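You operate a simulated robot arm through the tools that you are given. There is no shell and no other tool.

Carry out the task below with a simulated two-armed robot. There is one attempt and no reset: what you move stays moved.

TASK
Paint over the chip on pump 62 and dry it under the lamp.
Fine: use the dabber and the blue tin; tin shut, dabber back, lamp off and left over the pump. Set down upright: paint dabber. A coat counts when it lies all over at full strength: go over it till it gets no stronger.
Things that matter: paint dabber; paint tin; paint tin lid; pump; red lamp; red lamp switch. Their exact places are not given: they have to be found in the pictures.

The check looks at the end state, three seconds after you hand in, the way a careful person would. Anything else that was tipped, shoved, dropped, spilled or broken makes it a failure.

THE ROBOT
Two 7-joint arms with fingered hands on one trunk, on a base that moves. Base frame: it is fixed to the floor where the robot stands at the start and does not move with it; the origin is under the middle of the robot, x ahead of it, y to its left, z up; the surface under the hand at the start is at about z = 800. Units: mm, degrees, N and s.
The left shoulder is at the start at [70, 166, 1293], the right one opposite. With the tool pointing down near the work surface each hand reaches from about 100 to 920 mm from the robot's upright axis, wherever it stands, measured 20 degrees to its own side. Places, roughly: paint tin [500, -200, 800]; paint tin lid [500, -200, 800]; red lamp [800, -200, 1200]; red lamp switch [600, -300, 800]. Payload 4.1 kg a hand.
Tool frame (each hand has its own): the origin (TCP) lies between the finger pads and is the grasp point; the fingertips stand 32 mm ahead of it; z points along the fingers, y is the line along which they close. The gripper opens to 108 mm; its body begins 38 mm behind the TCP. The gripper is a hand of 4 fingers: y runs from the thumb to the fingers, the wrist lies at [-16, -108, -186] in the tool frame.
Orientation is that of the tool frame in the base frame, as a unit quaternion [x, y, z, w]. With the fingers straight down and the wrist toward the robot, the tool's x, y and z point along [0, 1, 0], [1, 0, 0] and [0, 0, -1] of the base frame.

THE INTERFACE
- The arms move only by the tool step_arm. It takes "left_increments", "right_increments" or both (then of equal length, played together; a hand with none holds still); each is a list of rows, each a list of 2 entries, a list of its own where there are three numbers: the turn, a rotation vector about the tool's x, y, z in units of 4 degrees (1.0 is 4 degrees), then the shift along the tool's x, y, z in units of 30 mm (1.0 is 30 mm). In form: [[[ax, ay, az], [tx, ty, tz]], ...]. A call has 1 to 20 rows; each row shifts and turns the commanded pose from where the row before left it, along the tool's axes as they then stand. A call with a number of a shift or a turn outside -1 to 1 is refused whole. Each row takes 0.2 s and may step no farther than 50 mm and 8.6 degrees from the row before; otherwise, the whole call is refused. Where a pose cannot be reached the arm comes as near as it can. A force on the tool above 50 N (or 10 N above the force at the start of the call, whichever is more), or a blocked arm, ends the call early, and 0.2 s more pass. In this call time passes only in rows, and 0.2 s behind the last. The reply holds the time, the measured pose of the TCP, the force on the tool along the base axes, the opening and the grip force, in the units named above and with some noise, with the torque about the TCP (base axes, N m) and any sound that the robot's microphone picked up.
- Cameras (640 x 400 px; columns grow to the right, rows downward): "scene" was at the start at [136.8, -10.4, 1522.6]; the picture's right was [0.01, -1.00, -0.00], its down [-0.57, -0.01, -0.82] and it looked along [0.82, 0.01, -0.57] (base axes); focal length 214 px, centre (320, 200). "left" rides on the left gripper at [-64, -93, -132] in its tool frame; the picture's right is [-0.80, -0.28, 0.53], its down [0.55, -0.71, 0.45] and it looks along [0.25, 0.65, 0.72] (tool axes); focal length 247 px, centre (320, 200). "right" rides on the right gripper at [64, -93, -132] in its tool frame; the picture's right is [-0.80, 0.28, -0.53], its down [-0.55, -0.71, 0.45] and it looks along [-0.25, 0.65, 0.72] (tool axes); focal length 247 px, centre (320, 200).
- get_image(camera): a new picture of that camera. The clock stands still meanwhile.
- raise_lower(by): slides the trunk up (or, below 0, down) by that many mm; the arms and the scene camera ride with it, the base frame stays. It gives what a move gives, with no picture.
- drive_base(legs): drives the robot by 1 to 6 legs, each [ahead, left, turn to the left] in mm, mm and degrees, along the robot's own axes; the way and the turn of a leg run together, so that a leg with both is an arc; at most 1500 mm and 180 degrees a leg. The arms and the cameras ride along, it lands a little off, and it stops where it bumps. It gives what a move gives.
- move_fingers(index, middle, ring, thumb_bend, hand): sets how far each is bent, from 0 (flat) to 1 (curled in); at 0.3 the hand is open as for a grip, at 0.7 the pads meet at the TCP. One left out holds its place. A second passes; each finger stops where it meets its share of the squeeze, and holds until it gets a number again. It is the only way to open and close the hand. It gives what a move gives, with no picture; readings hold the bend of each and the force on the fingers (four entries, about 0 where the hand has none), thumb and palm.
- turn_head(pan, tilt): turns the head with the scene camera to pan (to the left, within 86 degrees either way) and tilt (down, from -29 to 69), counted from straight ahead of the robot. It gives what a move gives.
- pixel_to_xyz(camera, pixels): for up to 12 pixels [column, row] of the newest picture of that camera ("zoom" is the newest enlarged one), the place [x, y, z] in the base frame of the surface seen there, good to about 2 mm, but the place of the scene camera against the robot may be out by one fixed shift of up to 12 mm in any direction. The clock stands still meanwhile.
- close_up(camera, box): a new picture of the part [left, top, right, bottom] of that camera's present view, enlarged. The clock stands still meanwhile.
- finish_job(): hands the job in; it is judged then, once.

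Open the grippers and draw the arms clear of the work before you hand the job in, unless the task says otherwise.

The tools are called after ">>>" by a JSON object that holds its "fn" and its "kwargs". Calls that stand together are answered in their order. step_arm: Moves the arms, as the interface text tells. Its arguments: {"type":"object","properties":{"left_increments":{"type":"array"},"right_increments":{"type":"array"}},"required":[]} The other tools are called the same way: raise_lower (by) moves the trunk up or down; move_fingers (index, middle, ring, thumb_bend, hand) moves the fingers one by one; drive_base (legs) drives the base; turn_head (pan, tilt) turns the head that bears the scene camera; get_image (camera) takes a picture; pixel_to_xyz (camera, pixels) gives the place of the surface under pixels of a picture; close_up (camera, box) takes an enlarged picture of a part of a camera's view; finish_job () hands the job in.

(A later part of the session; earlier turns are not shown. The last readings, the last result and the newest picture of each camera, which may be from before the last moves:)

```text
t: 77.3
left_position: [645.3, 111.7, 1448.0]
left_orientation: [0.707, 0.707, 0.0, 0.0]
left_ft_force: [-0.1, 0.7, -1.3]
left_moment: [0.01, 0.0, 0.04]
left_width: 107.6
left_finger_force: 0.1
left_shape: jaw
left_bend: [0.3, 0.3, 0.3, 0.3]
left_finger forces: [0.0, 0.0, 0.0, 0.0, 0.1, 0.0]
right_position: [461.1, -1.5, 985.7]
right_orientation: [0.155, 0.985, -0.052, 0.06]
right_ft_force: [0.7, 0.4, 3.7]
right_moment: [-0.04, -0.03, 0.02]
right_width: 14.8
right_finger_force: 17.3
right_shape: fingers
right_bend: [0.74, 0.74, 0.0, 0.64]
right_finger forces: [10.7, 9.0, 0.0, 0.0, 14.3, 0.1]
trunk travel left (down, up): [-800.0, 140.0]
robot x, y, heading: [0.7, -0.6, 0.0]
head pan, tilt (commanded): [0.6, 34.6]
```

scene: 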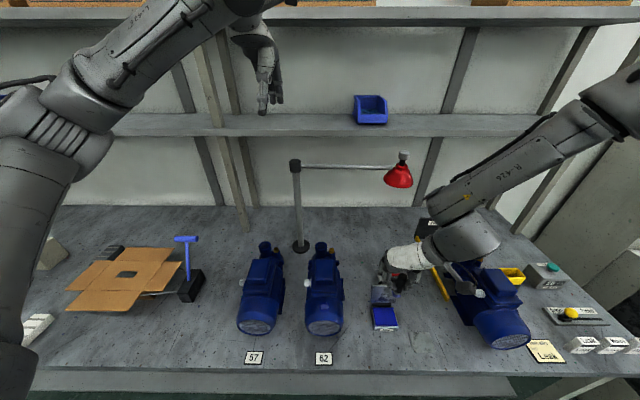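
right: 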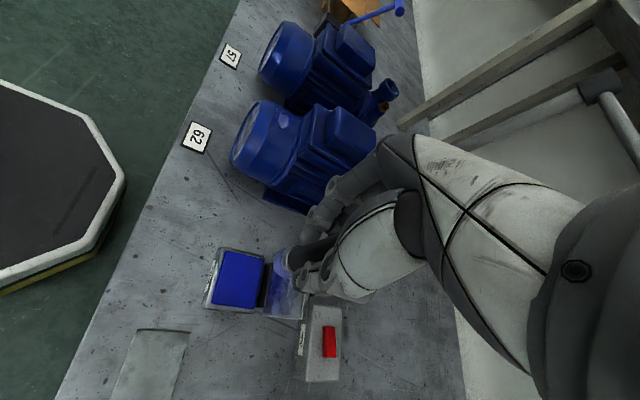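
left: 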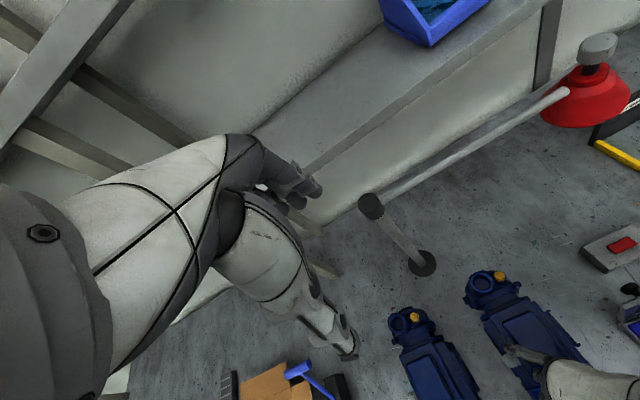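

Contact at 3.7 N. I press slightly more and stroke over the full chip area, then lift to look.

>>> {"fn": "step_arm", "kwargs": {"right_increments": [[[0, 0, 0], [0.004, 0.0026, 0.03]], [[0, 0, 0], [0, 0, 0]], [[0, 0, 0], [-0.095, 0.031, 0.0102]], [[0, 0, 0], [0.049, 0.158, -0.021]], [[0, 0, 0], [-0.049, -0.158, 0.021]], [[0, 0, 0], [-0.049, -0.158, 0.021]], [[0, 0, 0], [0.049, 0.158, -0.021]], [[0, 0, 0], [0.095, -0.031, -0.0102]], [[0, 0, 0], [0.049, 0.158, -0.021]], [[0, 0, 0], [-0.049, -0.158, 0.021]], [[0, 0, 0], [-0.049, -0.158, 0.021]], [[0, 0, 0], [0.049, 0.158, -0.021]], [[0, 0, 0], [0, 0, 0]]]}}

>>> {"fn": "step_arm", "kwargs": {"right_increments": [[[0, 0, 0], [-0.07, -0.044, -0.49]], [[0, 0, 0], [-0.07, -0.044, -0.49]]]}}

>>> {"fn": "close_up", "kwargs": {"camera": "right", "box": [230, 190, 350, 290]}}

>>> {"fn": "close_up", "kwargs": {"camera": "scene", "box": [300, 280, 350, 330]}}

```text
t: 80.1
left_position: [643.8, 111.4, 1448.8]
left_orientation: [0.706, 0.708, 0.0, 0.0]
left_ft_force: [0.4, -1.0, -0.1]
left_moment: [-0.03, 0.04, -0.02]
left_width: 107.5
left_finger_force: 0.1
left_shape: jaw
left_bend: [0.3, 0.3, 0.3, 0.3]
left_finger forces: [0.0, 0.0, 0.1, 0.0, 0.1, 0.0]
right_position: [461.1, -1.8, 985.2]
right_orientation: [0.154, 0.985, -0.053, 0.061]
right_ft_force: [2.3, -2.8, 19.8]
right_moment: [-0.29, -0.07, 0.01]
right_width: 14.9
right_finger_force: 21.2
right_shape: fingers
right_bend: [0.74, 0.74, 0.0, 0.64]
right_finger forces: [11.8, 13.4, 0.0, 0.0, 17.6, 0.0]
trunk travel left (down, up): [-800.0, 140.0]
robot x, y, heading: [1.1, 0.1, 0.2]
head pan, tilt (commanded): [0.6, 34.6]
```

```text
t: 80.7
left_position: [643.4, 110.5, 1447.6]
left_orientation: [0.707, 0.707, 0.0, -0.001]
left_ft_force: [-0.5, 0.0, 0.0]
left_moment: [-0.01, -0.02, -0.03]
left_width: 107.4
left_finger_force: 0.2
left_shape: jaw
left_bend: [0.3, 0.3, 0.3, 0.3]
left_finger forces: [0.0, 0.1, 0.1, 0.0, 0.0, 0.0]
right_position: [461.7, -1.1, 1015.4]
right_orientation: [0.154, 0.985, -0.053, 0.06]
right_ft_force: [-0.5, 0.1, 0.1]
right_moment: [-0.02, -0.02, -0.01]
right_width: 15.1
right_finger_force: 17.6
right_shape: fingers
right_bend: [0.74, 0.74, 0.0, 0.64]
right_finger forces: [11.0, 9.1, 0.1, 0.0, 14.2, 0.0]
trunk travel left (down, up): [-800.0, 140.0]
robot x, y, heading: [-0.4, 1.3, 0.2]
head pan, tilt (commanded): [0.6, 34.6]
```

```text
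4.00 times, centred on (290, 240) of right
```

zoom: 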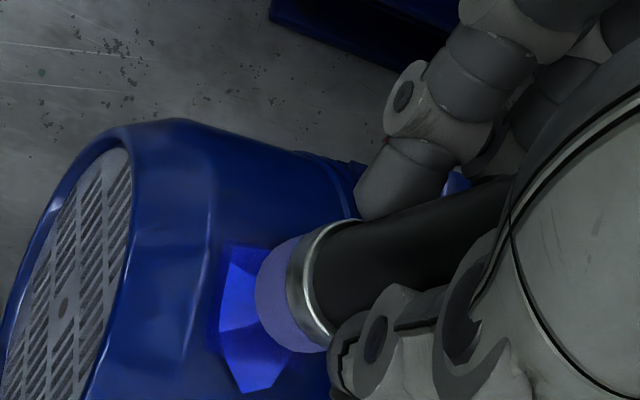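

```text
8.00 times, centred on (325, 305) of scene
```

zoom: 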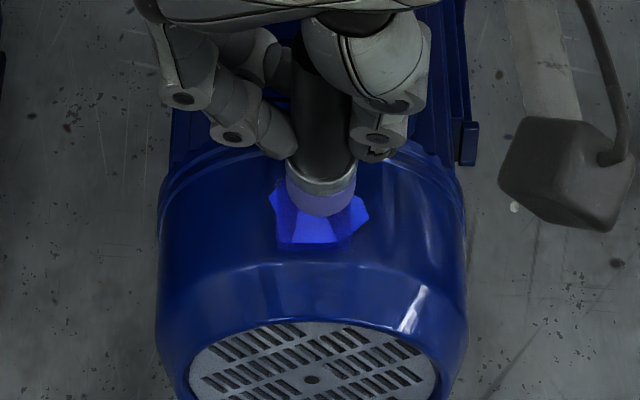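

The chip is now bright blue. I raise and back off to see the whole patch.

>>> {"fn": "step_arm", "kwargs": {"right_increments": [[[0, 0, 0], [-0.1125, -0.073, -0.8225]], [[0, 0, 0], [-0.336, -0.844, 0.121]], [[0, 0, 0], [-0.336, -0.844, 0.121]], [[0, 0, 0], [-0.336, -0.844, 0.121]]]}}

>>> {"fn": "close_up", "kwargs": {"camera": "right", "box": [200, 150, 340, 270]}}

>>> {"fn": "close_up", "kwargs": {"camera": "scene", "box": [305, 290, 345, 325]}}

```text
t: 81.7
left_position: [643.4, 111.2, 1448.1]
left_orientation: [0.707, 0.707, 0.0, 0.0]
left_ft_force: [0.0, 1.1, -0.3]
left_moment: [0.02, -0.02, 0.0]
left_width: 107.6
left_finger_force: 0.0
left_shape: jaw
left_bend: [0.3, 0.3, 0.3, 0.3]
left_finger forces: [0.0, 0.0, 0.0, 0.0, 0.0, 0.1]
right_position: [467.3, -84.9, 1039.0]
right_orientation: [0.154, 0.985, -0.052, 0.061]
right_ft_force: [0.2, -0.9, -0.3]
right_moment: [-0.01, -0.03, 0.03]
right_width: 15.4
right_finger_force: 17.0
right_shape: fingers
right_bend: [0.74, 0.74, 0.0, 0.64]
right_finger forces: [11.0, 9.0, 0.0, 0.0, 14.3, 0.0]
trunk travel left (down, up): [-800.0, 140.0]
robot x, y, heading: [2.9, 3.2, -0.1]
head pan, tilt (commanded): [0.6, 34.6]
```

```text
3.33 times, centred on (270, 210) of right
```

zoom: 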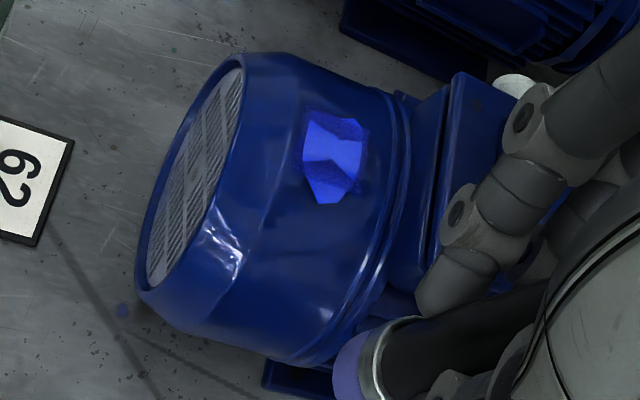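

```text
11.43 times, centred on (325, 308) of scene
```

zoom: 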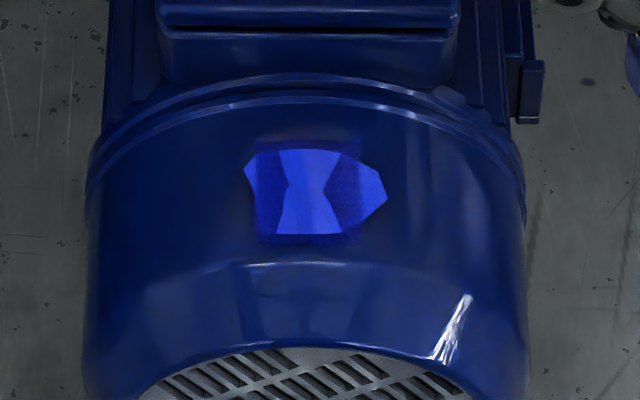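

The patch is now vivid blue, but I must be sure it gets no stronger; the tip is pale again. I go back for more paint and make another pass to compare.

>>> {"fn": "step_arm", "kwargs": {"right_increments": [[[0, 0, 0], [-0.336, -0.844, 0.121]], [[0, 0, 0], [-0.336, -0.844, 0.121]], [[0, 0, 0], [-0.336, -0.844, 0.121]], [[0, 0, 0], [-0.336, -0.844, 0.121]]]}}

>>> {"fn": "move_fingers", "kwargs": {"hand": "right", "ring": 0.6}}

>>> {"fn": "close_up", "kwargs": {"camera": "scene", "box": [305, 290, 345, 325]}}

```text
t: 82.7
left_position: [645.5, 105.9, 1447.5]
left_orientation: [0.708, 0.706, 0.001, -0.001]
left_ft_force: [0.6, -1.1, -0.8]
left_moment: [0.08, 0.04, 0.02]
left_width: 107.7
left_finger_force: 0.0
left_shape: jaw
left_bend: [0.3, 0.3, 0.3, 0.3]
left_finger forces: [0.0, 0.0, 0.1, 0.1, 0.0, 0.1]
right_position: [475.9, -198.5, 1038.4]
right_orientation: [0.155, 0.985, -0.051, 0.059]
right_ft_force: [-0.1, -0.7, -0.2]
right_moment: [0.04, 0.01, 0.01]
right_width: 14.9
right_finger_force: 16.2
right_shape: fingers
right_bend: [0.74, 0.74, 0.0, 0.64]
right_finger forces: [10.6, 8.3, 0.0, 0.0, 14.0, 0.0]
trunk travel left (down, up): [-800.0, 140.0]
robot x, y, heading: [-1.9, 0.3, 0.1]
head pan, tilt (commanded): [0.6, 34.6]
```

```text
t: 83.7
left_position: [645.4, 113.1, 1448.7]
left_orientation: [0.707, 0.707, -0.001, 0.0]
left_ft_force: [0.3, -0.2, -0.4]
left_moment: [-0.02, 0.02, 0.01]
left_width: 107.4
left_finger_force: 0.0
left_shape: jaw
left_bend: [0.3, 0.3, 0.3, 0.3]
left_finger forces: [0.0, 0.0, 0.1, 0.0, 0.0, 0.0]
right_position: [476.8, -192.3, 1038.6]
right_orientation: [0.154, 0.985, -0.054, 0.061]
right_ft_force: [0.0, 0.5, -0.7]
right_moment: [0.01, 0.01, -0.03]
right_width: 14.9
right_finger_force: 16.3
right_shape: fingers
right_bend: [0.74, 0.74, 0.6, 0.64]
right_finger forces: [10.6, 8.2, 0.1, 0.0, 13.9, 0.1]
trunk travel left (down, up): [-800.0, 140.0]
robot x, y, heading: [1.5, -0.9, 0.1]
head pan, tilt (commanded): [0.6, 34.6]
```

```text
11.43 times, centred on (325, 308) of scene
```

zoom: 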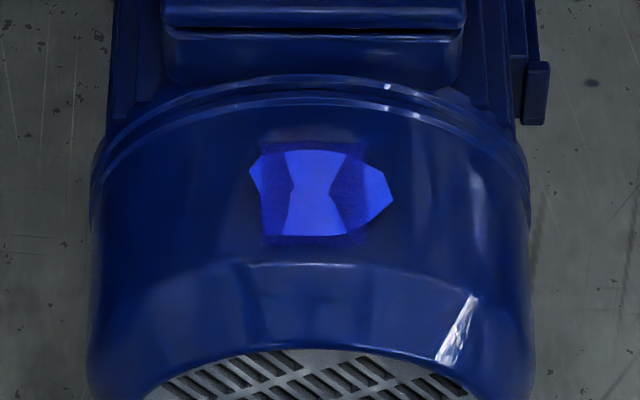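

For comparison I remember this colour. I dip again with the same moves.

>>> {"fn": "step_arm", "kwargs": {"right_increments": [[[0, 0, 0], [0.105, 0.069, 0.77]], [[0, 0, 0], [0.105, 0.069, 0.77]], [[0, 0, 0], [0.105, 0.069, 0.77]], [[0, 0, 0], [0.105, 0.069, 0.77]], [[0, 0, 0], [0.105, 0.069, 0.77]], [[0, 0, 0], [0.0675, 0.044, 0.4935]], [[0, 0, 0], [0.06, 0.038, 0.43]], [[0, 0, 0], [0.018, 0.012, 0.132]]]}}

>>> {"fn": "step_arm", "kwargs": {"right_increments": [[[0, 0, 0], [0.009, 0.006, 0.066]]]}}

>>> {"fn": "step_arm", "kwargs": {"right_increments": [[[0, 0, 0], [0.009, 0.006, 0.066]]]}}

```text
t: 85.5
left_position: [645.3, 111.4, 1447.9]
left_orientation: [0.707, 0.707, 0.0, -0.001]
left_ft_force: [-0.5, -0.8, -0.1]
left_moment: [0.04, 0.01, -0.01]
left_width: 107.8
left_finger_force: 0.1
left_shape: jaw
left_bend: [0.3, 0.3, 0.3, 0.3]
left_finger forces: [0.0, 0.0, 0.0, 0.0, 0.1, 0.0]
right_position: [476.6, -193.6, 889.8]
right_orientation: [0.154, 0.985, -0.052, 0.061]
right_ft_force: [-1.0, -1.4, -0.3]
right_moment: [0.03, 0.02, 0.03]
right_width: 14.9
right_finger_force: 16.3
right_shape: fingers
right_bend: [0.74, 0.74, 0.6, 0.64]
right_finger forces: [10.8, 8.2, 0.0, 0.0, 13.9, 0.1]
trunk travel left (down, up): [-800.0, 140.0]
robot x, y, heading: [-0.6, -0.4, 0.2]
head pan, tilt (commanded): [0.6, 34.6]
```

```text
t: 85.9
left_position: [645.9, 112.7, 1447.6]
left_orientation: [0.706, 0.708, 0.0, 0.0]
left_ft_force: [0.3, -0.1, -0.7]
left_moment: [0.0, -0.02, -0.05]
left_width: 107.6
left_finger_force: 0.0
left_shape: jaw
left_bend: [0.3, 0.3, 0.3, 0.3]
left_finger forces: [0.1, 0.0, 0.0, 0.0, 0.0, 0.0]
right_position: [476.8, -193.8, 888.1]
right_orientation: [0.154, 0.985, -0.053, 0.061]
right_ft_force: [0.4, 0.3, -1.0]
right_moment: [-0.02, -0.01, -0.02]
right_width: 14.8
right_finger_force: 17.0
right_shape: fingers
right_bend: [0.74, 0.74, 0.6, 0.64]
right_finger forces: [10.8, 8.2, 0.1, 0.1, 13.9, 0.1]
trunk travel left (down, up): [-800.0, 140.0]
robot x, y, heading: [-0.8, 0.3, 0.0]
head pan, tilt (commanded): [0.6, 34.6]
```

```text
t: 86.3
left_position: [643.9, 111.8, 1447.1]
left_orientation: [0.708, 0.707, 0.0, 0.0]
left_ft_force: [0.3, -0.3, -0.6]
left_moment: [0.04, 0.03, -0.01]
left_width: 107.6
left_finger_force: 0.0
left_shape: jaw
left_bend: [0.3, 0.3, 0.3, 0.3]
left_finger forces: [0.1, 0.0, 0.1, 0.0, 0.0, 0.0]
right_position: [477.8, -193.3, 886.3]
right_orientation: [0.154, 0.985, -0.053, 0.061]
right_ft_force: [1.0, -0.2, 1.8]
right_moment: [-0.03, -0.02, -0.03]
right_width: 14.9
right_finger_force: 16.4
right_shape: fingers
right_bend: [0.74, 0.74, 0.6, 0.64]
right_finger forces: [10.8, 8.6, 0.0, 0.0, 14.1, 0.0]
trunk travel left (down, up): [-800.0, 140.0]
robot x, y, heading: [-1.6, 1.8, 0.1]
head pan, tilt (commanded): [0.6, 34.6]
```

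Just touching at 1.8 N. I press 1.5 mm more, hold, dab twice, then carry the tip back to the pump.

>>> {"fn": "step_arm", "kwargs": {"right_increments": [[[0, 0, 0], [0.006, 0.004, 0.045]], [[0, 0, 0], [0, 0, 0]], [[0, 0, 0], [0, 0, 0]], [[0, 0, 0], [0, 0, 0]], [[0, 0, 0], [0, 0, 0]], [[0, 0, 0], [-0.027, -0.018, -0.2]], [[0, 0, 0], [0.027, 0.018, 0.2]], [[0, 0, 0], [0, 0, 0]], [[0, 0, 0], [0, 0, 0]], [[0, 0, 0], [0, 0, 0]], [[0, 0, 0], [-0.027, -0.018, -0.2]], [[0, 0, 0], [0.027, 0.018, 0.2]], [[0, 0, 0], [0, 0, 0]], [[0, 0, 0], [0, 0, 0]]]}}

>>> {"fn": "step_arm", "kwargs": {"right_increments": [[[0, 0, 0], [-0.04, -0.026, -0.3]], [[0, 0, 0], [-0.105, -0.069, -0.77]], [[0, 0, 0], [-0.105, -0.069, -0.77]], [[0, 0, 0], [-0.105, -0.069, -0.77]], [[0, 0, 0], [-0.105, -0.069, -0.77]], [[0, 0, 0], [-0.105, -0.069, -0.77]], [[0, 0, 0], [-0.105, -0.069, -0.77]], [[0, 0, 0], [0.336, 0.844, -0.121]], [[0, 0, 0], [0.336, 0.844, -0.121]], [[0, 0, 0], [0.336, 0.844, -0.121]], [[0, 0, 0], [0.336, 0.844, -0.121]], [[0, 0, 0], [0.336, 0.844, -0.121]], [[0, 0, 0], [0.336, 0.844, -0.121]], [[0, 0, 0], [0.336, 0.844, -0.121]]]}}

>>> {"fn": "move_fingers", "kwargs": {"hand": "right", "ring": 0.0}}

>>> {"fn": "close_up", "kwargs": {"camera": "right", "box": [230, 190, 350, 290]}}

```text
t: 89.3
left_position: [643.7, 111.5, 1448.1]
left_orientation: [0.708, 0.707, 0.0, 0.0]
left_ft_force: [0.3, -0.3, 0.5]
left_moment: [-0.01, 0.01, 0.01]
left_width: 107.6
left_finger_force: 0.0
left_shape: jaw
left_bend: [0.3, 0.3, 0.3, 0.3]
left_finger forces: [0.0, 0.0, 0.1, 0.1, 0.1, 0.1]
right_position: [477.5, -192.8, 886.7]
right_orientation: [0.154, 0.985, -0.053, 0.06]
right_ft_force: [3.2, -0.5, 11.4]
right_moment: [-0.16, -0.05, 0.03]
right_width: 14.9
right_finger_force: 19.2
right_shape: fingers
right_bend: [0.74, 0.74, 0.6, 0.64]
right_finger forces: [11.5, 11.5, 0.0, 0.0, 15.9, 0.1]
trunk travel left (down, up): [-800.0, 140.0]
robot x, y, heading: [-2.0, -0.1, -0.0]
head pan, tilt (commanded): [0.6, 34.6]
```

```text
t: 92.3
left_position: [645.1, 114.0, 1447.3]
left_orientation: [0.707, 0.707, -0.001, 0.001]
left_ft_force: [0.5, -0.1, -0.6]
left_moment: [-0.02, 0.01, -0.02]
left_width: 107.7
left_finger_force: 0.0
left_shape: jaw
left_bend: [0.3, 0.3, 0.3, 0.3]
left_finger forces: [0.1, 0.1, 0.0, 0.0, 0.1, 0.0]
right_position: [464.4, -1.5, 1032.0]
right_orientation: [0.155, 0.985, -0.054, 0.06]
right_ft_force: [-0.2, -0.2, -1.4]
right_moment: [-0.01, -0.02, 0.01]
right_width: 14.8
right_finger_force: 16.1
right_shape: fingers
right_bend: [0.74, 0.74, 0.6, 0.64]
right_finger forces: [11.0, 8.3, 0.0, 0.0, 13.9, 0.0]
trunk travel left (down, up): [-800.0, 140.0]
robot x, y, heading: [3.0, 2.5, 0.1]
head pan, tilt (commanded): [0.6, 34.6]
```

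```text
t: 93.3
left_position: [645.3, 111.4, 1447.0]
left_orientation: [0.707, 0.707, 0.0, 0.0]
left_ft_force: [1.2, 0.1, 0.0]
left_moment: [0.0, -0.02, 0.0]
left_width: 107.5
left_finger_force: 0.0
left_shape: jaw
left_bend: [0.3, 0.3, 0.3, 0.3]
left_finger forces: [0.1, 0.1, 0.0, 0.0, 0.0, 0.0]
right_position: [464.3, -3.5, 1029.9]
right_orientation: [0.154, 0.985, -0.053, 0.061]
right_ft_force: [0.1, 0.5, 0.1]
right_moment: [-0.04, 0.03, 0.01]
right_width: 15.0
right_finger_force: 16.8
right_shape: fingers
right_bend: [0.74, 0.74, 0.0, 0.64]
right_finger forces: [11.0, 8.2, 0.0, 0.0, 13.9, 0.0]
trunk travel left (down, up): [-800.0, 140.0]
robot x, y, heading: [0.1, 0.8, 0.2]
head pan, tilt (commanded): [0.6, 34.6]
```

```text
4.00 times, centred on (290, 240) of right
```

zoom: 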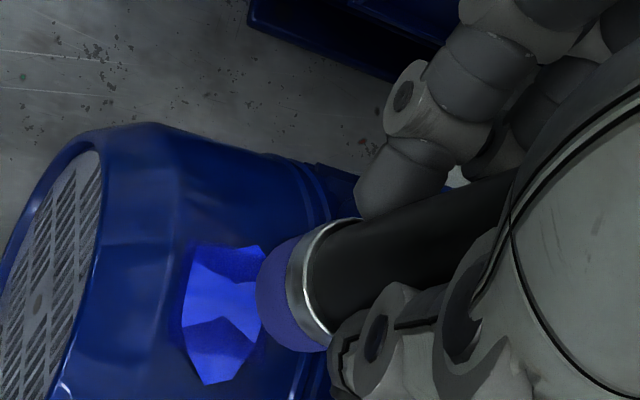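

The chip is bright and the tip loaded. I lower again to contact.

>>> {"fn": "step_arm", "kwargs": {"right_increments": [[[0, 0, 0], [0.082, 0.029, 0.459]], [[0, 0, 0], [0.082, 0.029, 0.459]], [[0, 0, 0], [0.075, 0.027, 0.4]], [[0, 0, 0], [0.009, 0.006, 0.066]]]}}

>>> {"fn": "step_arm", "kwargs": {"right_increments": [[[0, 0, 0], [0.009, 0.006, 0.066]]]}}

>>> {"fn": "step_arm", "kwargs": {"right_increments": [[[0, 0, 0], [0.006, 0.004, 0.045]]]}}

```text
t: 94.3
left_position: [645.2, 112.6, 1446.6]
left_orientation: [0.707, 0.707, 0.0, 0.0]
left_ft_force: [0.5, 0.7, 0.2]
left_moment: [0.0, 0.0, 0.02]
left_width: 107.6
left_finger_force: 0.0
left_shape: jaw
left_bend: [0.3, 0.3, 0.3, 0.3]
left_finger forces: [0.0, 0.1, 0.1, 0.0, 0.1, 0.0]
right_position: [460.2, -1.5, 991.3]
right_orientation: [0.153, 0.985, -0.053, 0.06]
right_ft_force: [0.7, 0.0, 0.0]
right_moment: [-0.01, 0.01, 0.0]
right_width: 14.8
right_finger_force: 16.6
right_shape: fingers
right_bend: [0.74, 0.74, 0.0, 0.64]
right_finger forces: [11.1, 8.2, 0.0, 0.0, 13.9, 0.1]
trunk travel left (down, up): [-800.0, 140.0]
robot x, y, heading: [0.9, -0.3, 0.2]
head pan, tilt (commanded): [0.6, 34.6]
```

```text
t: 94.7
left_position: [645.3, 113.4, 1447.7]
left_orientation: [0.707, 0.707, 0.0, 0.0]
left_ft_force: [-0.6, 0.7, 0.0]
left_moment: [-0.03, 0.0, -0.03]
left_width: 107.6
left_finger_force: 0.0
left_shape: jaw
left_bend: [0.3, 0.3, 0.3, 0.3]
left_finger forces: [0.1, 0.1, 0.2, 0.0, 0.0, 0.0]
right_position: [460.8, -0.5, 989.2]
right_orientation: [0.154, 0.985, -0.054, 0.06]
right_ft_force: [0.5, -1.1, -0.1]
right_moment: [-0.05, -0.05, 0.0]
right_width: 14.8
right_finger_force: 16.8
right_shape: fingers
right_bend: [0.74, 0.74, 0.0, 0.64]
right_finger forces: [11.0, 8.2, 0.0, 0.1, 13.9, 0.0]
trunk travel left (down, up): [-800.0, 140.0]
robot x, y, heading: [5.3, -3.3, 0.1]
head pan, tilt (commanded): [0.6, 34.6]
```

```text
t: 95.1
left_position: [645.7, 111.7, 1445.8]
left_orientation: [0.707, 0.707, 0.0, 0.001]
left_ft_force: [-0.3, -0.2, 0.5]
left_moment: [-0.05, 0.02, 0.01]
left_width: 107.7
left_finger_force: 0.0
left_shape: jaw
left_bend: [0.3, 0.3, 0.3, 0.3]
left_finger forces: [0.0, 0.0, 0.1, 0.0, 0.1, 0.1]
right_position: [458.7, -0.9, 988.2]
right_orientation: [0.154, 0.985, -0.054, 0.061]
right_ft_force: [0.2, 0.1, -0.4]
right_moment: [0.02, 0.05, -0.02]
right_width: 14.8
right_finger_force: 16.7
right_shape: fingers
right_bend: [0.74, 0.74, 0.0, 0.64]
right_finger forces: [10.9, 8.2, 0.1, 0.0, 14.0, 0.0]
trunk travel left (down, up): [-800.0, 140.0]
robot x, y, heading: [-1.3, -0.4, -0.3]
head pan, tilt (commanded): [0.6, 34.6]
```

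TCP x reads about 460, so I shift 3 mm forward to centre on the chip while going down to contact.

>>> {"fn": "step_arm", "kwargs": {"right_increments": [[[0, 0, 0], [-0.088, 0.035, 0.06]]]}}

>>> {"fn": "step_arm", "kwargs": {"right_increments": [[[0, 0, 0], [0.006, 0.004, 0.04]]]}}

```text
t: 95.5
left_position: [645.1, 111.6, 1446.4]
left_orientation: [0.707, 0.707, 0.0, 0.0]
left_ft_force: [1.1, 0.1, 0.2]
left_moment: [-0.02, 0.02, 0.01]
left_width: 107.6
left_finger_force: 0.0
left_shape: jaw
left_bend: [0.3, 0.3, 0.3, 0.3]
left_finger forces: [0.0, 0.0, 0.1, 0.0, 0.0, 0.0]
right_position: [463.0, -2.8, 986.9]
right_orientation: [0.154, 0.985, -0.053, 0.06]
right_ft_force: [-0.3, -0.4, -0.1]
right_moment: [0.04, 0.0, -0.02]
right_width: 15.1
right_finger_force: 16.7
right_shape: fingers
right_bend: [0.74, 0.74, 0.0, 0.64]
right_finger forces: [10.9, 8.2, 0.0, 0.1, 13.9, 0.1]
trunk travel left (down, up): [-800.0, 140.0]
robot x, y, heading: [2.3, 1.4, -0.2]
head pan, tilt (commanded): [0.6, 34.6]
```

```text
t: 95.9
left_position: [644.9, 111.1, 1448.2]
left_orientation: [0.707, 0.707, 0.0, 0.001]
left_ft_force: [1.0, 0.4, 0.4]
left_moment: [0.01, -0.03, 0.01]
left_width: 107.5
left_finger_force: 0.1
left_shape: jaw
left_bend: [0.3, 0.3, 0.3, 0.3]
left_finger forces: [0.1, 0.0, 0.0, 0.0, 0.1, 0.0]
right_position: [462.6, -2.3, 987.2]
right_orientation: [0.155, 0.985, -0.053, 0.06]
right_ft_force: [2.5, -0.6, 6.4]
right_moment: [-0.03, -0.01, 0.05]
right_width: 14.7
right_finger_force: 17.9
right_shape: fingers
right_bend: [0.74, 0.74, 0.0, 0.64]
right_finger forces: [11.1, 10.0, 0.1, 0.0, 14.9, 0.0]
trunk travel left (down, up): [-800.0, 140.0]
robot x, y, heading: [-2.3, 3.5, 0.0]
head pan, tilt (commanded): [0.6, 34.6]
```

Contact at 6.4 N. I stroke over the whole chip again, out to ±7 mm in y.

>>> {"fn": "step_arm", "kwargs": {"right_increments": [[[0, 0, 0], [0.001, 0.001, 0.01]], [[0, 0, 0], [0, 0, 0]], [[0, 0, 0], [0.069, 0.221, -0.025]], [[0, 0, 0], [-0.069, -0.221, 0.025]], [[0, 0, 0], [-0.069, -0.221, 0.029]], [[0, 0, 0], [0.069, 0.221, -0.029]], [[0, 0, 0], [-0.063, 0.021, 0.007]], [[0, 0, 0], [0.069, 0.221, -0.025]], [[0, 0, 0], [-0.069, -0.221, 0.025]], [[0, 0, 0], [-0.069, -0.221, 0.029]], [[0, 0, 0], [0.069, 0.221, -0.029]], [[0, 0, 0], [0.158, -0.052, -0.017]], [[0, 0, 0], [0.069, 0.221, -0.025]], [[0, 0, 0], [-0.069, -0.221, 0.025]], [[0, 0, 0], [-0.069, -0.221, 0.029]], [[0, 0, 0], [0.069, 0.221, -0.029]], [[0, 0, 0], [-0.095, 0.031, 0.01]], [[0, 0, 0], [0, 0, 0]]]}}

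>>> {"fn": "step_arm", "kwargs": {"right_increments": [[[0, 0, 0], [-0.07, -0.044, -0.49]], [[0, 0, 0], [-0.07, -0.044, -0.49]], [[0, 0, 0], [-0.1125, -0.073, -0.8225]], [[0, 0, 0], [-0.336, -0.844, 0.121]], [[0, 0, 0], [-0.336, -0.844, 0.121]], [[0, 0, 0], [-0.336, -0.844, 0.121]], [[0, 0, 0], [-0.336, -0.844, 0.121]], [[0, 0, 0], [-0.336, -0.844, 0.121]], [[0, 0, 0], [-0.336, -0.844, 0.121]], [[0, 0, 0], [-0.336, -0.844, 0.121]]]}}

>>> {"fn": "close_up", "kwargs": {"camera": "scene", "box": [305, 290, 345, 325]}}

>>> {"fn": "get_image", "kwargs": {"camera": "right"}}

```text
t: 99.7
left_position: [644.1, 111.5, 1447.5]
left_orientation: [0.707, 0.707, 0.0, 0.0]
left_ft_force: [0.0, 0.0, -0.3]
left_moment: [-0.01, 0.02, -0.02]
left_width: 107.8
left_finger_force: 0.1
left_shape: jaw
left_bend: [0.3, 0.3, 0.3, 0.3]
left_finger forces: [0.1, 0.0, 0.0, 0.0, 0.1, 0.1]
right_position: [463.2, -1.5, 986.8]
right_orientation: [0.154, 0.985, -0.052, 0.06]
right_ft_force: [-0.3, 0.4, 3.2]
right_moment: [-0.03, 0.08, 0.02]
right_width: 15.0
right_finger_force: 17.1
right_shape: fingers
right_bend: [0.74, 0.74, 0.0, 0.64]
right_finger forces: [11.6, 8.4, 0.1, 0.1, 14.3, 0.0]
trunk travel left (down, up): [-800.0, 140.0]
robot x, y, heading: [2.0, 2.5, 0.2]
head pan, tilt (commanded): [0.6, 34.6]
```

```text
t: 101.9
left_position: [643.9, 104.6, 1447.7]
left_orientation: [0.708, 0.707, 0.002, -0.002]
left_ft_force: [-0.4, -0.4, 0.1]
left_moment: [0.04, 0.01, 0.02]
left_width: 107.6
left_finger_force: 0.1
left_shape: jaw
left_bend: [0.3, 0.3, 0.3, 0.3]
left_finger forces: [0.1, 0.0, 0.0, 0.0, 0.0, 0.0]
right_position: [478.6, -198.2, 1040.2]
right_orientation: [0.155, 0.985, -0.051, 0.058]
right_ft_force: [-0.9, 0.4, 0.0]
right_moment: [0.05, -0.01, 0.0]
right_width: 14.9
right_finger_force: 16.0
right_shape: fingers
right_bend: [0.74, 0.74, 0.0, 0.64]
right_finger forces: [10.6, 7.9, 0.0, 0.1, 13.5, 0.0]
trunk travel left (down, up): [-800.0, 140.0]
robot x, y, heading: [-1.3, 1.6, -0.1]
head pan, tilt (commanded): [0.6, 34.6]
```

```text
11.43 times, centred on (325, 308) of scene
```

zoom: 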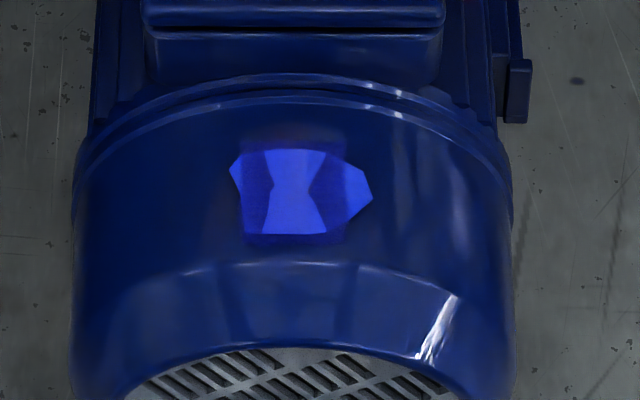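

```text
taken
```

right: 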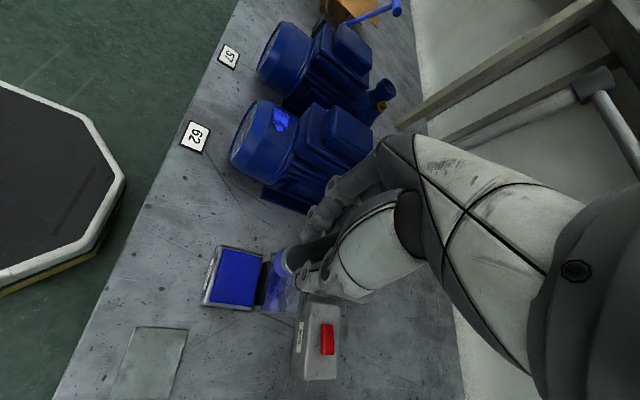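

The bright part looks the same as before; the darker film over its sides may be a bit denser. I take closer views from both cameras.

>>> {"fn": "close_up", "kwargs": {"camera": "right", "box": [240, 85, 330, 150]}}

>>> {"fn": "close_up", "kwargs": {"camera": "scene", "box": [313, 298, 337, 316]}}

>>> {"fn": "close_up", "kwargs": {"camera": "left", "box": [500, 320, 640, 400]}}

```text
6.15 times, centred on (285, 118) of right
```

zoom: 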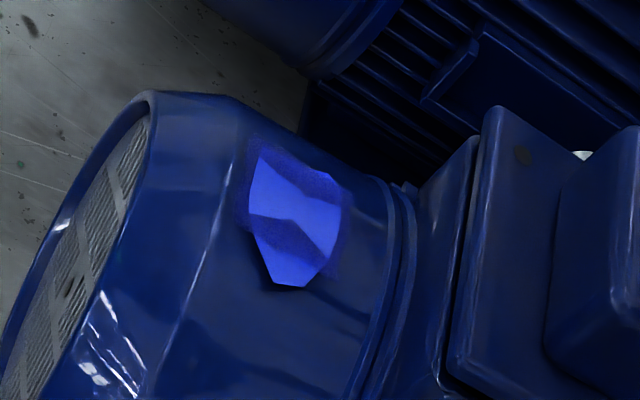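

```text
16.00 times, centred on (325, 307) of scene
```

zoom: 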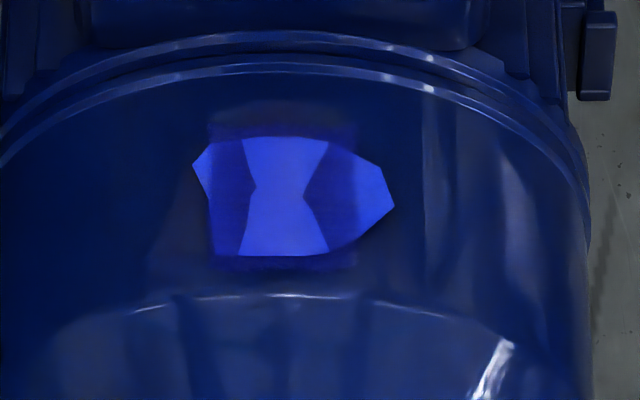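

```text
4.57 times, centred on (570, 360) of left
```

zoom: 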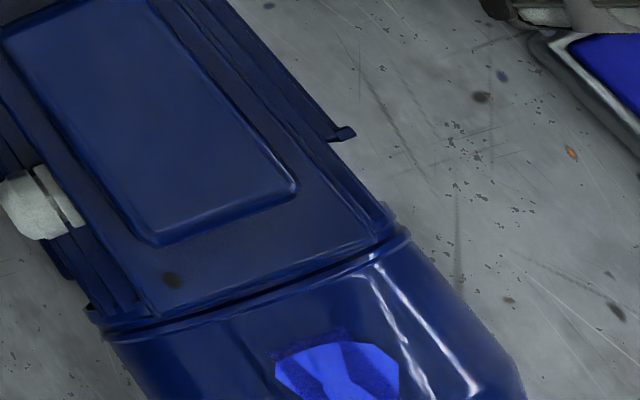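

The coat covers the whole chip. To be sure it gets no stronger I do one more full dip and pass, then compare this same view.

>>> {"fn": "move_fingers", "kwargs": {"hand": "right", "ring": 0.6}}

>>> {"fn": "step_arm", "kwargs": {"right_increments": [[[0, 0, 0], [0.105, 0.069, 0.77]], [[0, 0, 0], [0.105, 0.069, 0.77]], [[0, 0, 0], [0.105, 0.069, 0.77]], [[0, 0, 0], [0.105, 0.069, 0.77]], [[0, 0, 0], [0.105, 0.069, 0.77]], [[0, 0, 0], [0.0675, 0.044, 0.4935]], [[0, 0, 0], [0.06, 0.038, 0.43]], [[0, 0, 0], [0.018, 0.012, 0.132]], [[0, 0, 0], [0.009, 0.006, 0.066]]]}}

>>> {"fn": "step_arm", "kwargs": {"right_increments": [[[0, 0, 0], [0.009, 0.006, 0.066]]]}}

```text
t: 102.9
left_position: [645.3, 112.9, 1446.8]
left_orientation: [0.707, 0.707, 0.0, 0.0]
left_ft_force: [1.0, 0.0, 0.5]
left_moment: [0.02, 0.01, -0.02]
left_width: 107.5
left_finger_force: 0.0
left_shape: jaw
left_bend: [0.3, 0.3, 0.3, 0.3]
left_finger forces: [0.1, 0.1, 0.1, 0.0, 0.1, 0.0]
right_position: [479.5, -193.4, 1040.6]
right_orientation: [0.154, 0.985, -0.054, 0.06]
right_ft_force: [-0.2, -0.1, -0.2]
right_moment: [-0.02, 0.0, 0.0]
right_width: 14.7
right_finger_force: 15.7
right_shape: fingers
right_bend: [0.74, 0.74, 0.6, 0.64]
right_finger forces: [10.6, 8.0, 0.1, 0.1, 13.5, 0.1]
trunk travel left (down, up): [-800.0, 140.0]
robot x, y, heading: [-3.0, -2.0, 0.2]
head pan, tilt (commanded): [0.6, 34.6]
```

```text
t: 104.9
left_position: [645.1, 112.1, 1447.9]
left_orientation: [0.707, 0.707, 0.001, 0.001]
left_ft_force: [0.4, 0.3, 0.7]
left_moment: [-0.01, 0.01, -0.05]
left_width: 107.8
left_finger_force: 0.1
left_shape: jaw
left_bend: [0.3, 0.3, 0.3, 0.3]
left_finger forces: [0.1, 0.0, 0.0, 0.0, 0.0, 0.0]
right_position: [477.0, -194.2, 889.7]
right_orientation: [0.153, 0.985, -0.054, 0.06]
right_ft_force: [0.1, 0.4, -0.6]
right_moment: [0.01, 0.0, 0.01]
right_width: 14.6
right_finger_force: 16.5
right_shape: fingers
right_bend: [0.74, 0.74, 0.6, 0.64]
right_finger forces: [10.8, 8.0, 0.0, 0.0, 13.7, 0.0]
trunk travel left (down, up): [-800.0, 140.0]
robot x, y, heading: [-3.5, 1.1, -0.4]
head pan, tilt (commanded): [0.6, 34.6]
```

```text
t: 105.3
left_position: [646.3, 110.7, 1446.0]
left_orientation: [0.707, 0.708, 0.0, 0.0]
left_ft_force: [-0.1, 0.5, -0.2]
left_moment: [0.0, -0.02, -0.01]
left_width: 107.4
left_finger_force: 0.1
left_shape: jaw
left_bend: [0.3, 0.3, 0.3, 0.3]
left_finger forces: [0.0, 0.0, 0.0, 0.0, 0.1, 0.1]
right_position: [478.5, -194.5, 888.2]
right_orientation: [0.154, 0.985, -0.053, 0.06]
right_ft_force: [-0.9, 0.9, -0.1]
right_moment: [-0.02, 0.01, -0.02]
right_width: 14.8
right_finger_force: 16.0
right_shape: fingers
right_bend: [0.74, 0.74, 0.6, 0.64]
right_finger forces: [10.8, 7.9, 0.0, 0.0, 13.7, 0.1]
trunk travel left (down, up): [-800.0, 140.0]
robot x, y, heading: [1.4, -2.2, 0.2]
head pan, tilt (commanded): [0.6, 34.6]
```

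About 2–3 mm above the paint. I press in, hold, dab twice, and carry the loaded tip back to the pump.

>>> {"fn": "step_arm", "kwargs": {"right_increments": [[[0, 0, 0], [0.009, 0.006, 0.066]], [[0, 0, 0], [0.006, 0.004, 0.045]], [[0, 0, 0], [0, 0, 0]], [[0, 0, 0], [0, 0, 0]], [[0, 0, 0], [0, 0, 0]], [[0, 0, 0], [0, 0, 0]], [[0, 0, 0], [-0.027, -0.018, -0.2]], [[0, 0, 0], [0.027, 0.018, 0.2]], [[0, 0, 0], [0, 0, 0]], [[0, 0, 0], [0, 0, 0]], [[0, 0, 0], [0, 0, 0]], [[0, 0, 0], [-0.027, -0.018, -0.2]], [[0, 0, 0], [0.027, 0.018, 0.2]], [[0, 0, 0], [0, 0, 0]], [[0, 0, 0], [0, 0, 0]]]}}

>>> {"fn": "step_arm", "kwargs": {"right_increments": [[[0, 0, 0], [-0.04, -0.026, -0.3]], [[0, 0, 0], [-0.105, -0.069, -0.77]], [[0, 0, 0], [-0.105, -0.069, -0.77]], [[0, 0, 0], [-0.105, -0.069, -0.77]], [[0, 0, 0], [-0.105, -0.069, -0.77]], [[0, 0, 0], [-0.105, -0.069, -0.77]], [[0, 0, 0], [-0.105, -0.069, -0.77]], [[0, 0, 0], [0.336, 0.844, -0.121]], [[0, 0, 0], [0.336, 0.844, -0.121]], [[0, 0, 0], [0.336, 0.844, -0.121]], [[0, 0, 0], [0.336, 0.844, -0.121]], [[0, 0, 0], [0.336, 0.844, -0.121]], [[0, 0, 0], [0.336, 0.844, -0.121]], [[0, 0, 0], [0.336, 0.844, -0.121]]]}}

>>> {"fn": "move_fingers", "kwargs": {"hand": "right", "ring": 0.0}}

>>> {"fn": "close_up", "kwargs": {"camera": "right", "box": [230, 190, 350, 290]}}

```text
t: 108.5
left_position: [644.8, 112.8, 1447.3]
left_orientation: [0.707, 0.707, 0.0, 0.0]
left_ft_force: [0.3, 0.0, -0.3]
left_moment: [-0.01, -0.01, -0.01]
left_width: 107.9
left_finger_force: 0.0
left_shape: jaw
left_bend: [0.3, 0.3, 0.3, 0.3]
left_finger forces: [0.0, 0.1, 0.0, 0.0, 0.0, 0.0]
right_position: [476.9, -192.6, 886.3]
right_orientation: [0.153, 0.985, -0.053, 0.06]
right_ft_force: [1.5, -0.2, 8.4]
right_moment: [-0.06, -0.03, 0.04]
right_width: 14.7
right_finger_force: 18.2
right_shape: fingers
right_bend: [0.74, 0.74, 0.6, 0.64]
right_finger forces: [11.1, 10.3, 0.0, 0.0, 15.3, 0.1]
trunk travel left (down, up): [-800.0, 140.0]
robot x, y, heading: [-0.6, 6.0, -0.1]
head pan, tilt (commanded): [0.6, 34.6]
```

```text
t: 111.5
left_position: [645.6, 114.2, 1447.6]
left_orientation: [0.707, 0.707, 0.0, 0.001]
left_ft_force: [-0.8, -0.4, -0.1]
left_moment: [-0.01, -0.03, -0.01]
left_width: 107.7
left_finger_force: 0.1
left_shape: jaw
left_bend: [0.3, 0.3, 0.3, 0.3]
left_finger forces: [0.0, 0.0, 0.1, 0.0, 0.1, 0.0]
right_position: [462.2, -1.8, 1034.4]
right_orientation: [0.155, 0.985, -0.054, 0.061]
right_ft_force: [0.3, 0.0, -0.5]
right_moment: [0.02, 0.0, 0.01]
right_width: 14.7
right_finger_force: 15.7
right_shape: fingers
right_bend: [0.74, 0.74, 0.6, 0.64]
right_finger forces: [10.9, 7.9, 0.0, 0.0, 13.8, 0.1]
trunk travel left (down, up): [-800.0, 140.0]
robot x, y, heading: [-0.2, 1.1, 0.2]
head pan, tilt (commanded): [0.6, 34.6]
```

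```text
t: 112.5
left_position: [645.4, 111.0, 1447.7]
left_orientation: [0.707, 0.707, 0.0, 0.0]
left_ft_force: [0.3, -0.1, 0.2]
left_moment: [0.03, 0.02, 0.0]
left_width: 107.4
left_finger_force: 0.1
left_shape: jaw
left_bend: [0.3, 0.3, 0.3, 0.3]
left_finger forces: [0.0, 0.0, 0.1, 0.0, 0.1, 0.1]
right_position: [462.6, -3.1, 1034.5]
right_orientation: [0.154, 0.985, -0.053, 0.06]
right_ft_force: [0.1, 0.0, -1.1]
right_moment: [0.01, -0.01, -0.03]
right_width: 14.8
right_finger_force: 16.5
right_shape: fingers
right_bend: [0.74, 0.74, 0.0, 0.64]
right_finger forces: [10.9, 7.9, 0.0, 0.1, 13.8, 0.1]
trunk travel left (down, up): [-800.0, 140.0]
robot x, y, heading: [0.1, -2.4, -0.1]
head pan, tilt (commanded): [0.6, 34.6]
```

```text
4.00 times, centred on (290, 240) of right
```

zoom: 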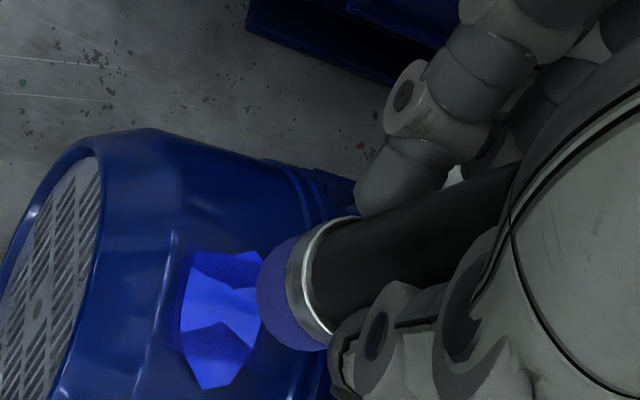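

I lower straight down 44 mm and then step to contact.

>>> {"fn": "step_arm", "kwargs": {"right_increments": [[[0, 0, 0], [0.066, 0.043, 0.483]], [[0, 0, 0], [0.066, 0.043, 0.483]], [[0, 0, 0], [0.06, 0.039, 0.44]], [[0, 0, 0], [0.009, 0.006, 0.066]]]}}

>>> {"fn": "step_arm", "kwargs": {"right_increments": [[[0, 0, 0], [0.006, 0.004, 0.05]]]}}

>>> {"fn": "step_arm", "kwargs": {"right_increments": [[[0, 0, 0], [0.006, 0.004, 0.045]]]}}

```text
t: 113.5
left_position: [644.6, 112.4, 1447.6]
left_orientation: [0.708, 0.706, 0.0, 0.0]
left_ft_force: [-0.3, 0.2, -0.5]
left_moment: [0.02, -0.01, -0.03]
left_width: 107.5
left_finger_force: 0.0
left_shape: jaw
left_bend: [0.3, 0.3, 0.3, 0.3]
left_finger forces: [0.1, 0.0, 0.0, 0.0, 0.1, 0.0]
right_position: [462.5, -0.9, 990.5]
right_orientation: [0.154, 0.985, -0.053, 0.061]
right_ft_force: [0.0, -0.4, -0.9]
right_moment: [0.0, 0.02, -0.02]
right_width: 14.7
right_finger_force: 16.5
right_shape: fingers
right_bend: [0.74, 0.74, 0.0, 0.64]
right_finger forces: [10.9, 8.1, 0.0, 0.1, 13.7, 0.1]
trunk travel left (down, up): [-800.0, 140.0]
robot x, y, heading: [1.1, -5.9, 0.1]
head pan, tilt (commanded): [0.6, 34.6]
```

```text
t: 113.9
left_position: [646.2, 112.0, 1447.5]
left_orientation: [0.707, 0.708, 0.0, 0.0]
left_ft_force: [0.5, 0.0, 0.1]
left_moment: [-0.01, -0.01, 0.02]
left_width: 107.5
left_finger_force: 0.0
left_shape: jaw
left_bend: [0.3, 0.3, 0.3, 0.3]
left_finger forces: [0.1, 0.0, 0.0, 0.0, 0.0, 0.1]
right_position: [462.8, -1.6, 987.6]
right_orientation: [0.155, 0.985, -0.053, 0.059]
right_ft_force: [-0.2, 0.6, 0.3]
right_moment: [0.0, 0.01, 0.02]
right_width: 14.7
right_finger_force: 16.5
right_shape: fingers
right_bend: [0.74, 0.74, 0.0, 0.64]
right_finger forces: [10.9, 8.0, 0.1, 0.1, 13.7, 0.0]
trunk travel left (down, up): [-800.0, 140.0]
robot x, y, heading: [-2.9, 0.3, -0.2]
head pan, tilt (commanded): [0.6, 34.6]
```

```text
t: 114.3
left_position: [645.0, 111.6, 1447.9]
left_orientation: [0.708, 0.707, 0.0, 0.0]
left_ft_force: [-0.6, 0.6, -0.9]
left_moment: [-0.03, -0.01, -0.01]
left_width: 107.6
left_finger_force: 0.1
left_shape: jaw
left_bend: [0.3, 0.3, 0.3, 0.3]
left_finger forces: [0.1, 0.0, 0.0, 0.0, 0.1, 0.1]
right_position: [462.4, -0.5, 987.5]
right_orientation: [0.155, 0.985, -0.053, 0.06]
right_ft_force: [-0.1, -1.1, 3.7]
right_moment: [-0.04, -0.03, 0.0]
right_width: 15.0
right_finger_force: 16.6
right_shape: fingers
right_bend: [0.74, 0.74, 0.0, 0.64]
right_finger forces: [10.7, 8.7, 0.0, 0.0, 14.1, 0.0]
trunk travel left (down, up): [-800.0, 140.0]
robot x, y, heading: [4.1, 0.1, -0.1]
head pan, tilt (commanded): [0.6, 34.6]
```

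Contact at 3.7 N. I press about 1 mm more and stroke over the whole chip again, then go back over the tin for the comparison picture.

>>> {"fn": "step_arm", "kwargs": {"right_increments": [[[0, 0, 0], [0.004, 0.0026, 0.03]], [[0, 0, 0], [0, 0, 0]], [[0, 0, 0], [0.069, 0.221, -0.025]], [[0, 0, 0], [-0.069, -0.221, 0.025]], [[0, 0, 0], [-0.069, -0.221, 0.029]], [[0, 0, 0], [0.069, 0.221, -0.029]], [[0, 0, 0], [-0.063, 0.021, 0.007]], [[0, 0, 0], [0.069, 0.221, -0.025]], [[0, 0, 0], [-0.069, -0.221, 0.025]], [[0, 0, 0], [-0.069, -0.221, 0.029]], [[0, 0, 0], [0.069, 0.221, -0.029]], [[0, 0, 0], [0.158, -0.052, -0.017]], [[0, 0, 0], [0.069, 0.221, -0.025]], [[0, 0, 0], [-0.069, -0.221, 0.025]], [[0, 0, 0], [-0.069, -0.221, 0.029]], [[0, 0, 0], [0.069, 0.221, -0.029]], [[0, 0, 0], [-0.095, 0.031, 0.01]], [[0, 0, 0], [0, 0, 0]]]}}

>>> {"fn": "step_arm", "kwargs": {"right_increments": [[[0, 0, 0], [-0.07, -0.044, -0.49]], [[0, 0, 0], [-0.07, -0.044, -0.49]], [[0, 0, 0], [-0.1125, -0.073, -0.8225]], [[0, 0, 0], [-0.336, -0.844, 0.121]], [[0, 0, 0], [-0.336, -0.844, 0.121]], [[0, 0, 0], [-0.336, -0.844, 0.121]], [[0, 0, 0], [-0.336, -0.844, 0.121]], [[0, 0, 0], [-0.336, -0.844, 0.121]], [[0, 0, 0], [-0.336, -0.844, 0.121]], [[0, 0, 0], [-0.336, -0.844, 0.121]]]}}

>>> {"fn": "close_up", "kwargs": {"camera": "scene", "box": [313, 298, 337, 316]}}

>>> {"fn": "close_up", "kwargs": {"camera": "right", "box": [240, 85, 330, 150]}}

```text
t: 118.1
left_position: [644.1, 112.3, 1446.6]
left_orientation: [0.707, 0.708, 0.001, 0.0]
left_ft_force: [0.2, 0.0, -0.6]
left_moment: [0.0, 0.0, 0.04]
left_width: 107.7
left_finger_force: 0.0
left_shape: jaw
left_bend: [0.3, 0.3, 0.3, 0.3]
left_finger forces: [0.1, 0.0, 0.0, 0.1, 0.0, 0.0]
right_position: [461.4, -2.6, 986.1]
right_orientation: [0.155, 0.985, -0.052, 0.06]
right_ft_force: [-0.9, -0.2, 1.5]
right_moment: [0.0, 0.04, 0.01]
right_width: 14.6
right_finger_force: 17.1
right_shape: fingers
right_bend: [0.74, 0.74, 0.0, 0.64]
right_finger forces: [11.7, 8.2, 0.0, 0.0, 14.0, 0.0]
trunk travel left (down, up): [-800.0, 140.0]
robot x, y, heading: [-0.8, -1.9, -0.0]
head pan, tilt (commanded): [0.6, 34.6]
```

```text
t: 120.3
left_position: [644.3, 106.2, 1449.0]
left_orientation: [0.707, 0.707, 0.001, -0.001]
left_ft_force: [-0.3, -0.6, -0.6]
left_moment: [0.08, 0.03, 0.03]
left_width: 107.6
left_finger_force: 0.0
left_shape: jaw
left_bend: [0.3, 0.3, 0.3, 0.3]
left_finger forces: [0.0, 0.1, 0.0, 0.0, 0.0, 0.0]
right_position: [478.9, -199.9, 1040.3]
right_orientation: [0.155, 0.985, -0.051, 0.06]
right_ft_force: [0.9, -1.3, -1.3]
right_moment: [0.04, 0.0, 0.0]
right_width: 14.3
right_finger_force: 15.9
right_shape: fingers
right_bend: [0.74, 0.74, 0.0, 0.64]
right_finger forces: [10.5, 7.7, 0.0, 0.1, 13.3, 0.1]
trunk travel left (down, up): [-800.0, 140.0]
robot x, y, heading: [0.3, -0.1, -0.2]
head pan, tilt (commanded): [0.6, 34.6]
```

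```text
16.00 times, centred on (325, 307) of scene
```

zoom: 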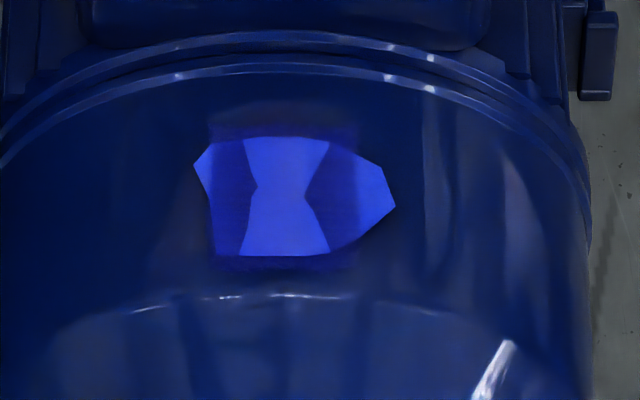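

```text
6.15 times, centred on (285, 118) of right
```

zoom: 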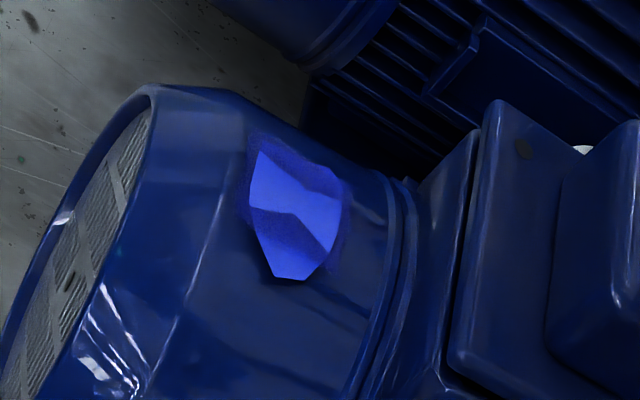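

The view is unchanged from the previous pass (same bright patch, same film), so the coat is at full strength. Now I return the dabber: fold the ring finger in, take out the lean, and turn back to 45° yaw at this height.

>>> {"fn": "move_fingers", "kwargs": {"hand": "right", "ring": 0.6}}

>>> {"fn": "step_arm", "kwargs": {"right_increments": [[[0.295, 0.947, -0.125], [0, 0, 0]], [[0.295, 0.947, -0.125], [0, 0, 0]], [[0, 0.127, 0.99], [0, 0, 0]], [[0, 0.127, 0.99], [0, 0, 0]], [[0, 0.127, 0.99], [0, 0, 0]], [[0, 0.127, 0.99], [0, 0, 0]], [[0, 0.127, 0.99], [0, 0, 0]], [[0, 0.127, 0.99], [0, 0, 0]], [[0, 0.127, 0.99], [0, 0, 0]]]}}

>>> {"fn": "close_up", "kwargs": {"camera": "scene", "box": [350, 240, 450, 340]}}

```text
t: 121.3
left_position: [645.3, 111.3, 1445.6]
left_orientation: [0.707, 0.707, 0.0, 0.0]
left_ft_force: [-0.2, -0.5, 0.3]
left_moment: [0.0, -0.02, 0.0]
left_width: 107.5
left_finger_force: 0.0
left_shape: jaw
left_bend: [0.3, 0.3, 0.3, 0.3]
left_finger forces: [0.0, 0.1, 0.0, 0.0, 0.0, 0.1]
right_position: [479.2, -194.5, 1041.7]
right_orientation: [0.154, 0.985, -0.053, 0.06]
right_ft_force: [0.1, -0.3, -0.6]
right_moment: [0.04, -0.02, -0.02]
right_width: 14.6
right_finger_force: 14.8
right_shape: fingers
right_bend: [0.74, 0.74, 0.6, 0.64]
right_finger forces: [10.5, 7.7, 0.1, 0.0, 13.3, 0.0]
trunk travel left (down, up): [-800.0, 140.0]
robot x, y, heading: [-4.3, 2.7, 0.1]
head pan, tilt (commanded): [0.6, 34.6]
```

```text
t: 123.3
left_position: [645.3, 112.3, 1447.4]
left_orientation: [0.707, 0.707, 0.0, 0.001]
left_ft_force: [-0.3, 0.6, -0.6]
left_moment: [-0.02, -0.01, 0.01]
left_width: 107.4
left_finger_force: 0.0
left_shape: jaw
left_bend: [0.3, 0.3, 0.3, 0.3]
left_finger forces: [0.0, 0.0, 0.1, 0.0, 0.0, 0.0]
right_position: [477.3, -184.5, 1033.4]
right_orientation: [0.384, 0.921, -0.06, -0.024]
right_ft_force: [0.5, 0.1, -1.0]
right_moment: [0.03, 0.0, 0.01]
right_width: 14.5
right_finger_force: 15.8
right_shape: fingers
right_bend: [0.74, 0.74, 0.6, 0.64]
right_finger forces: [10.7, 7.7, 0.0, 0.0, 13.3, 0.0]
right hand out of reach, approached as far as the arm can: row 2
trunk travel left (down, up): [-800.0, 140.0]
robot x, y, heading: [-1.6, -2.4, -0.1]
head pan, tilt (commanded): [0.6, 34.6]
```

```text
4.00 times, centred on (400, 290) of scene
```

zoom: 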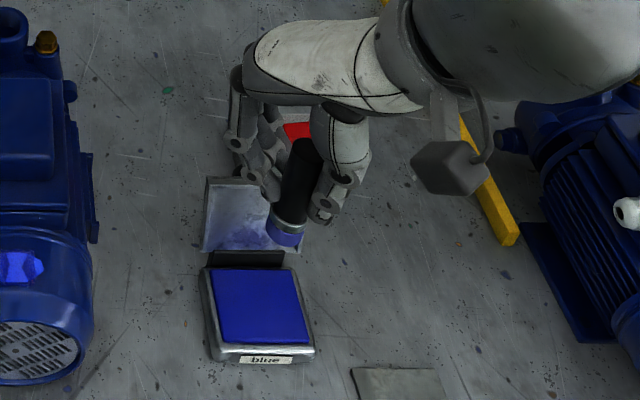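

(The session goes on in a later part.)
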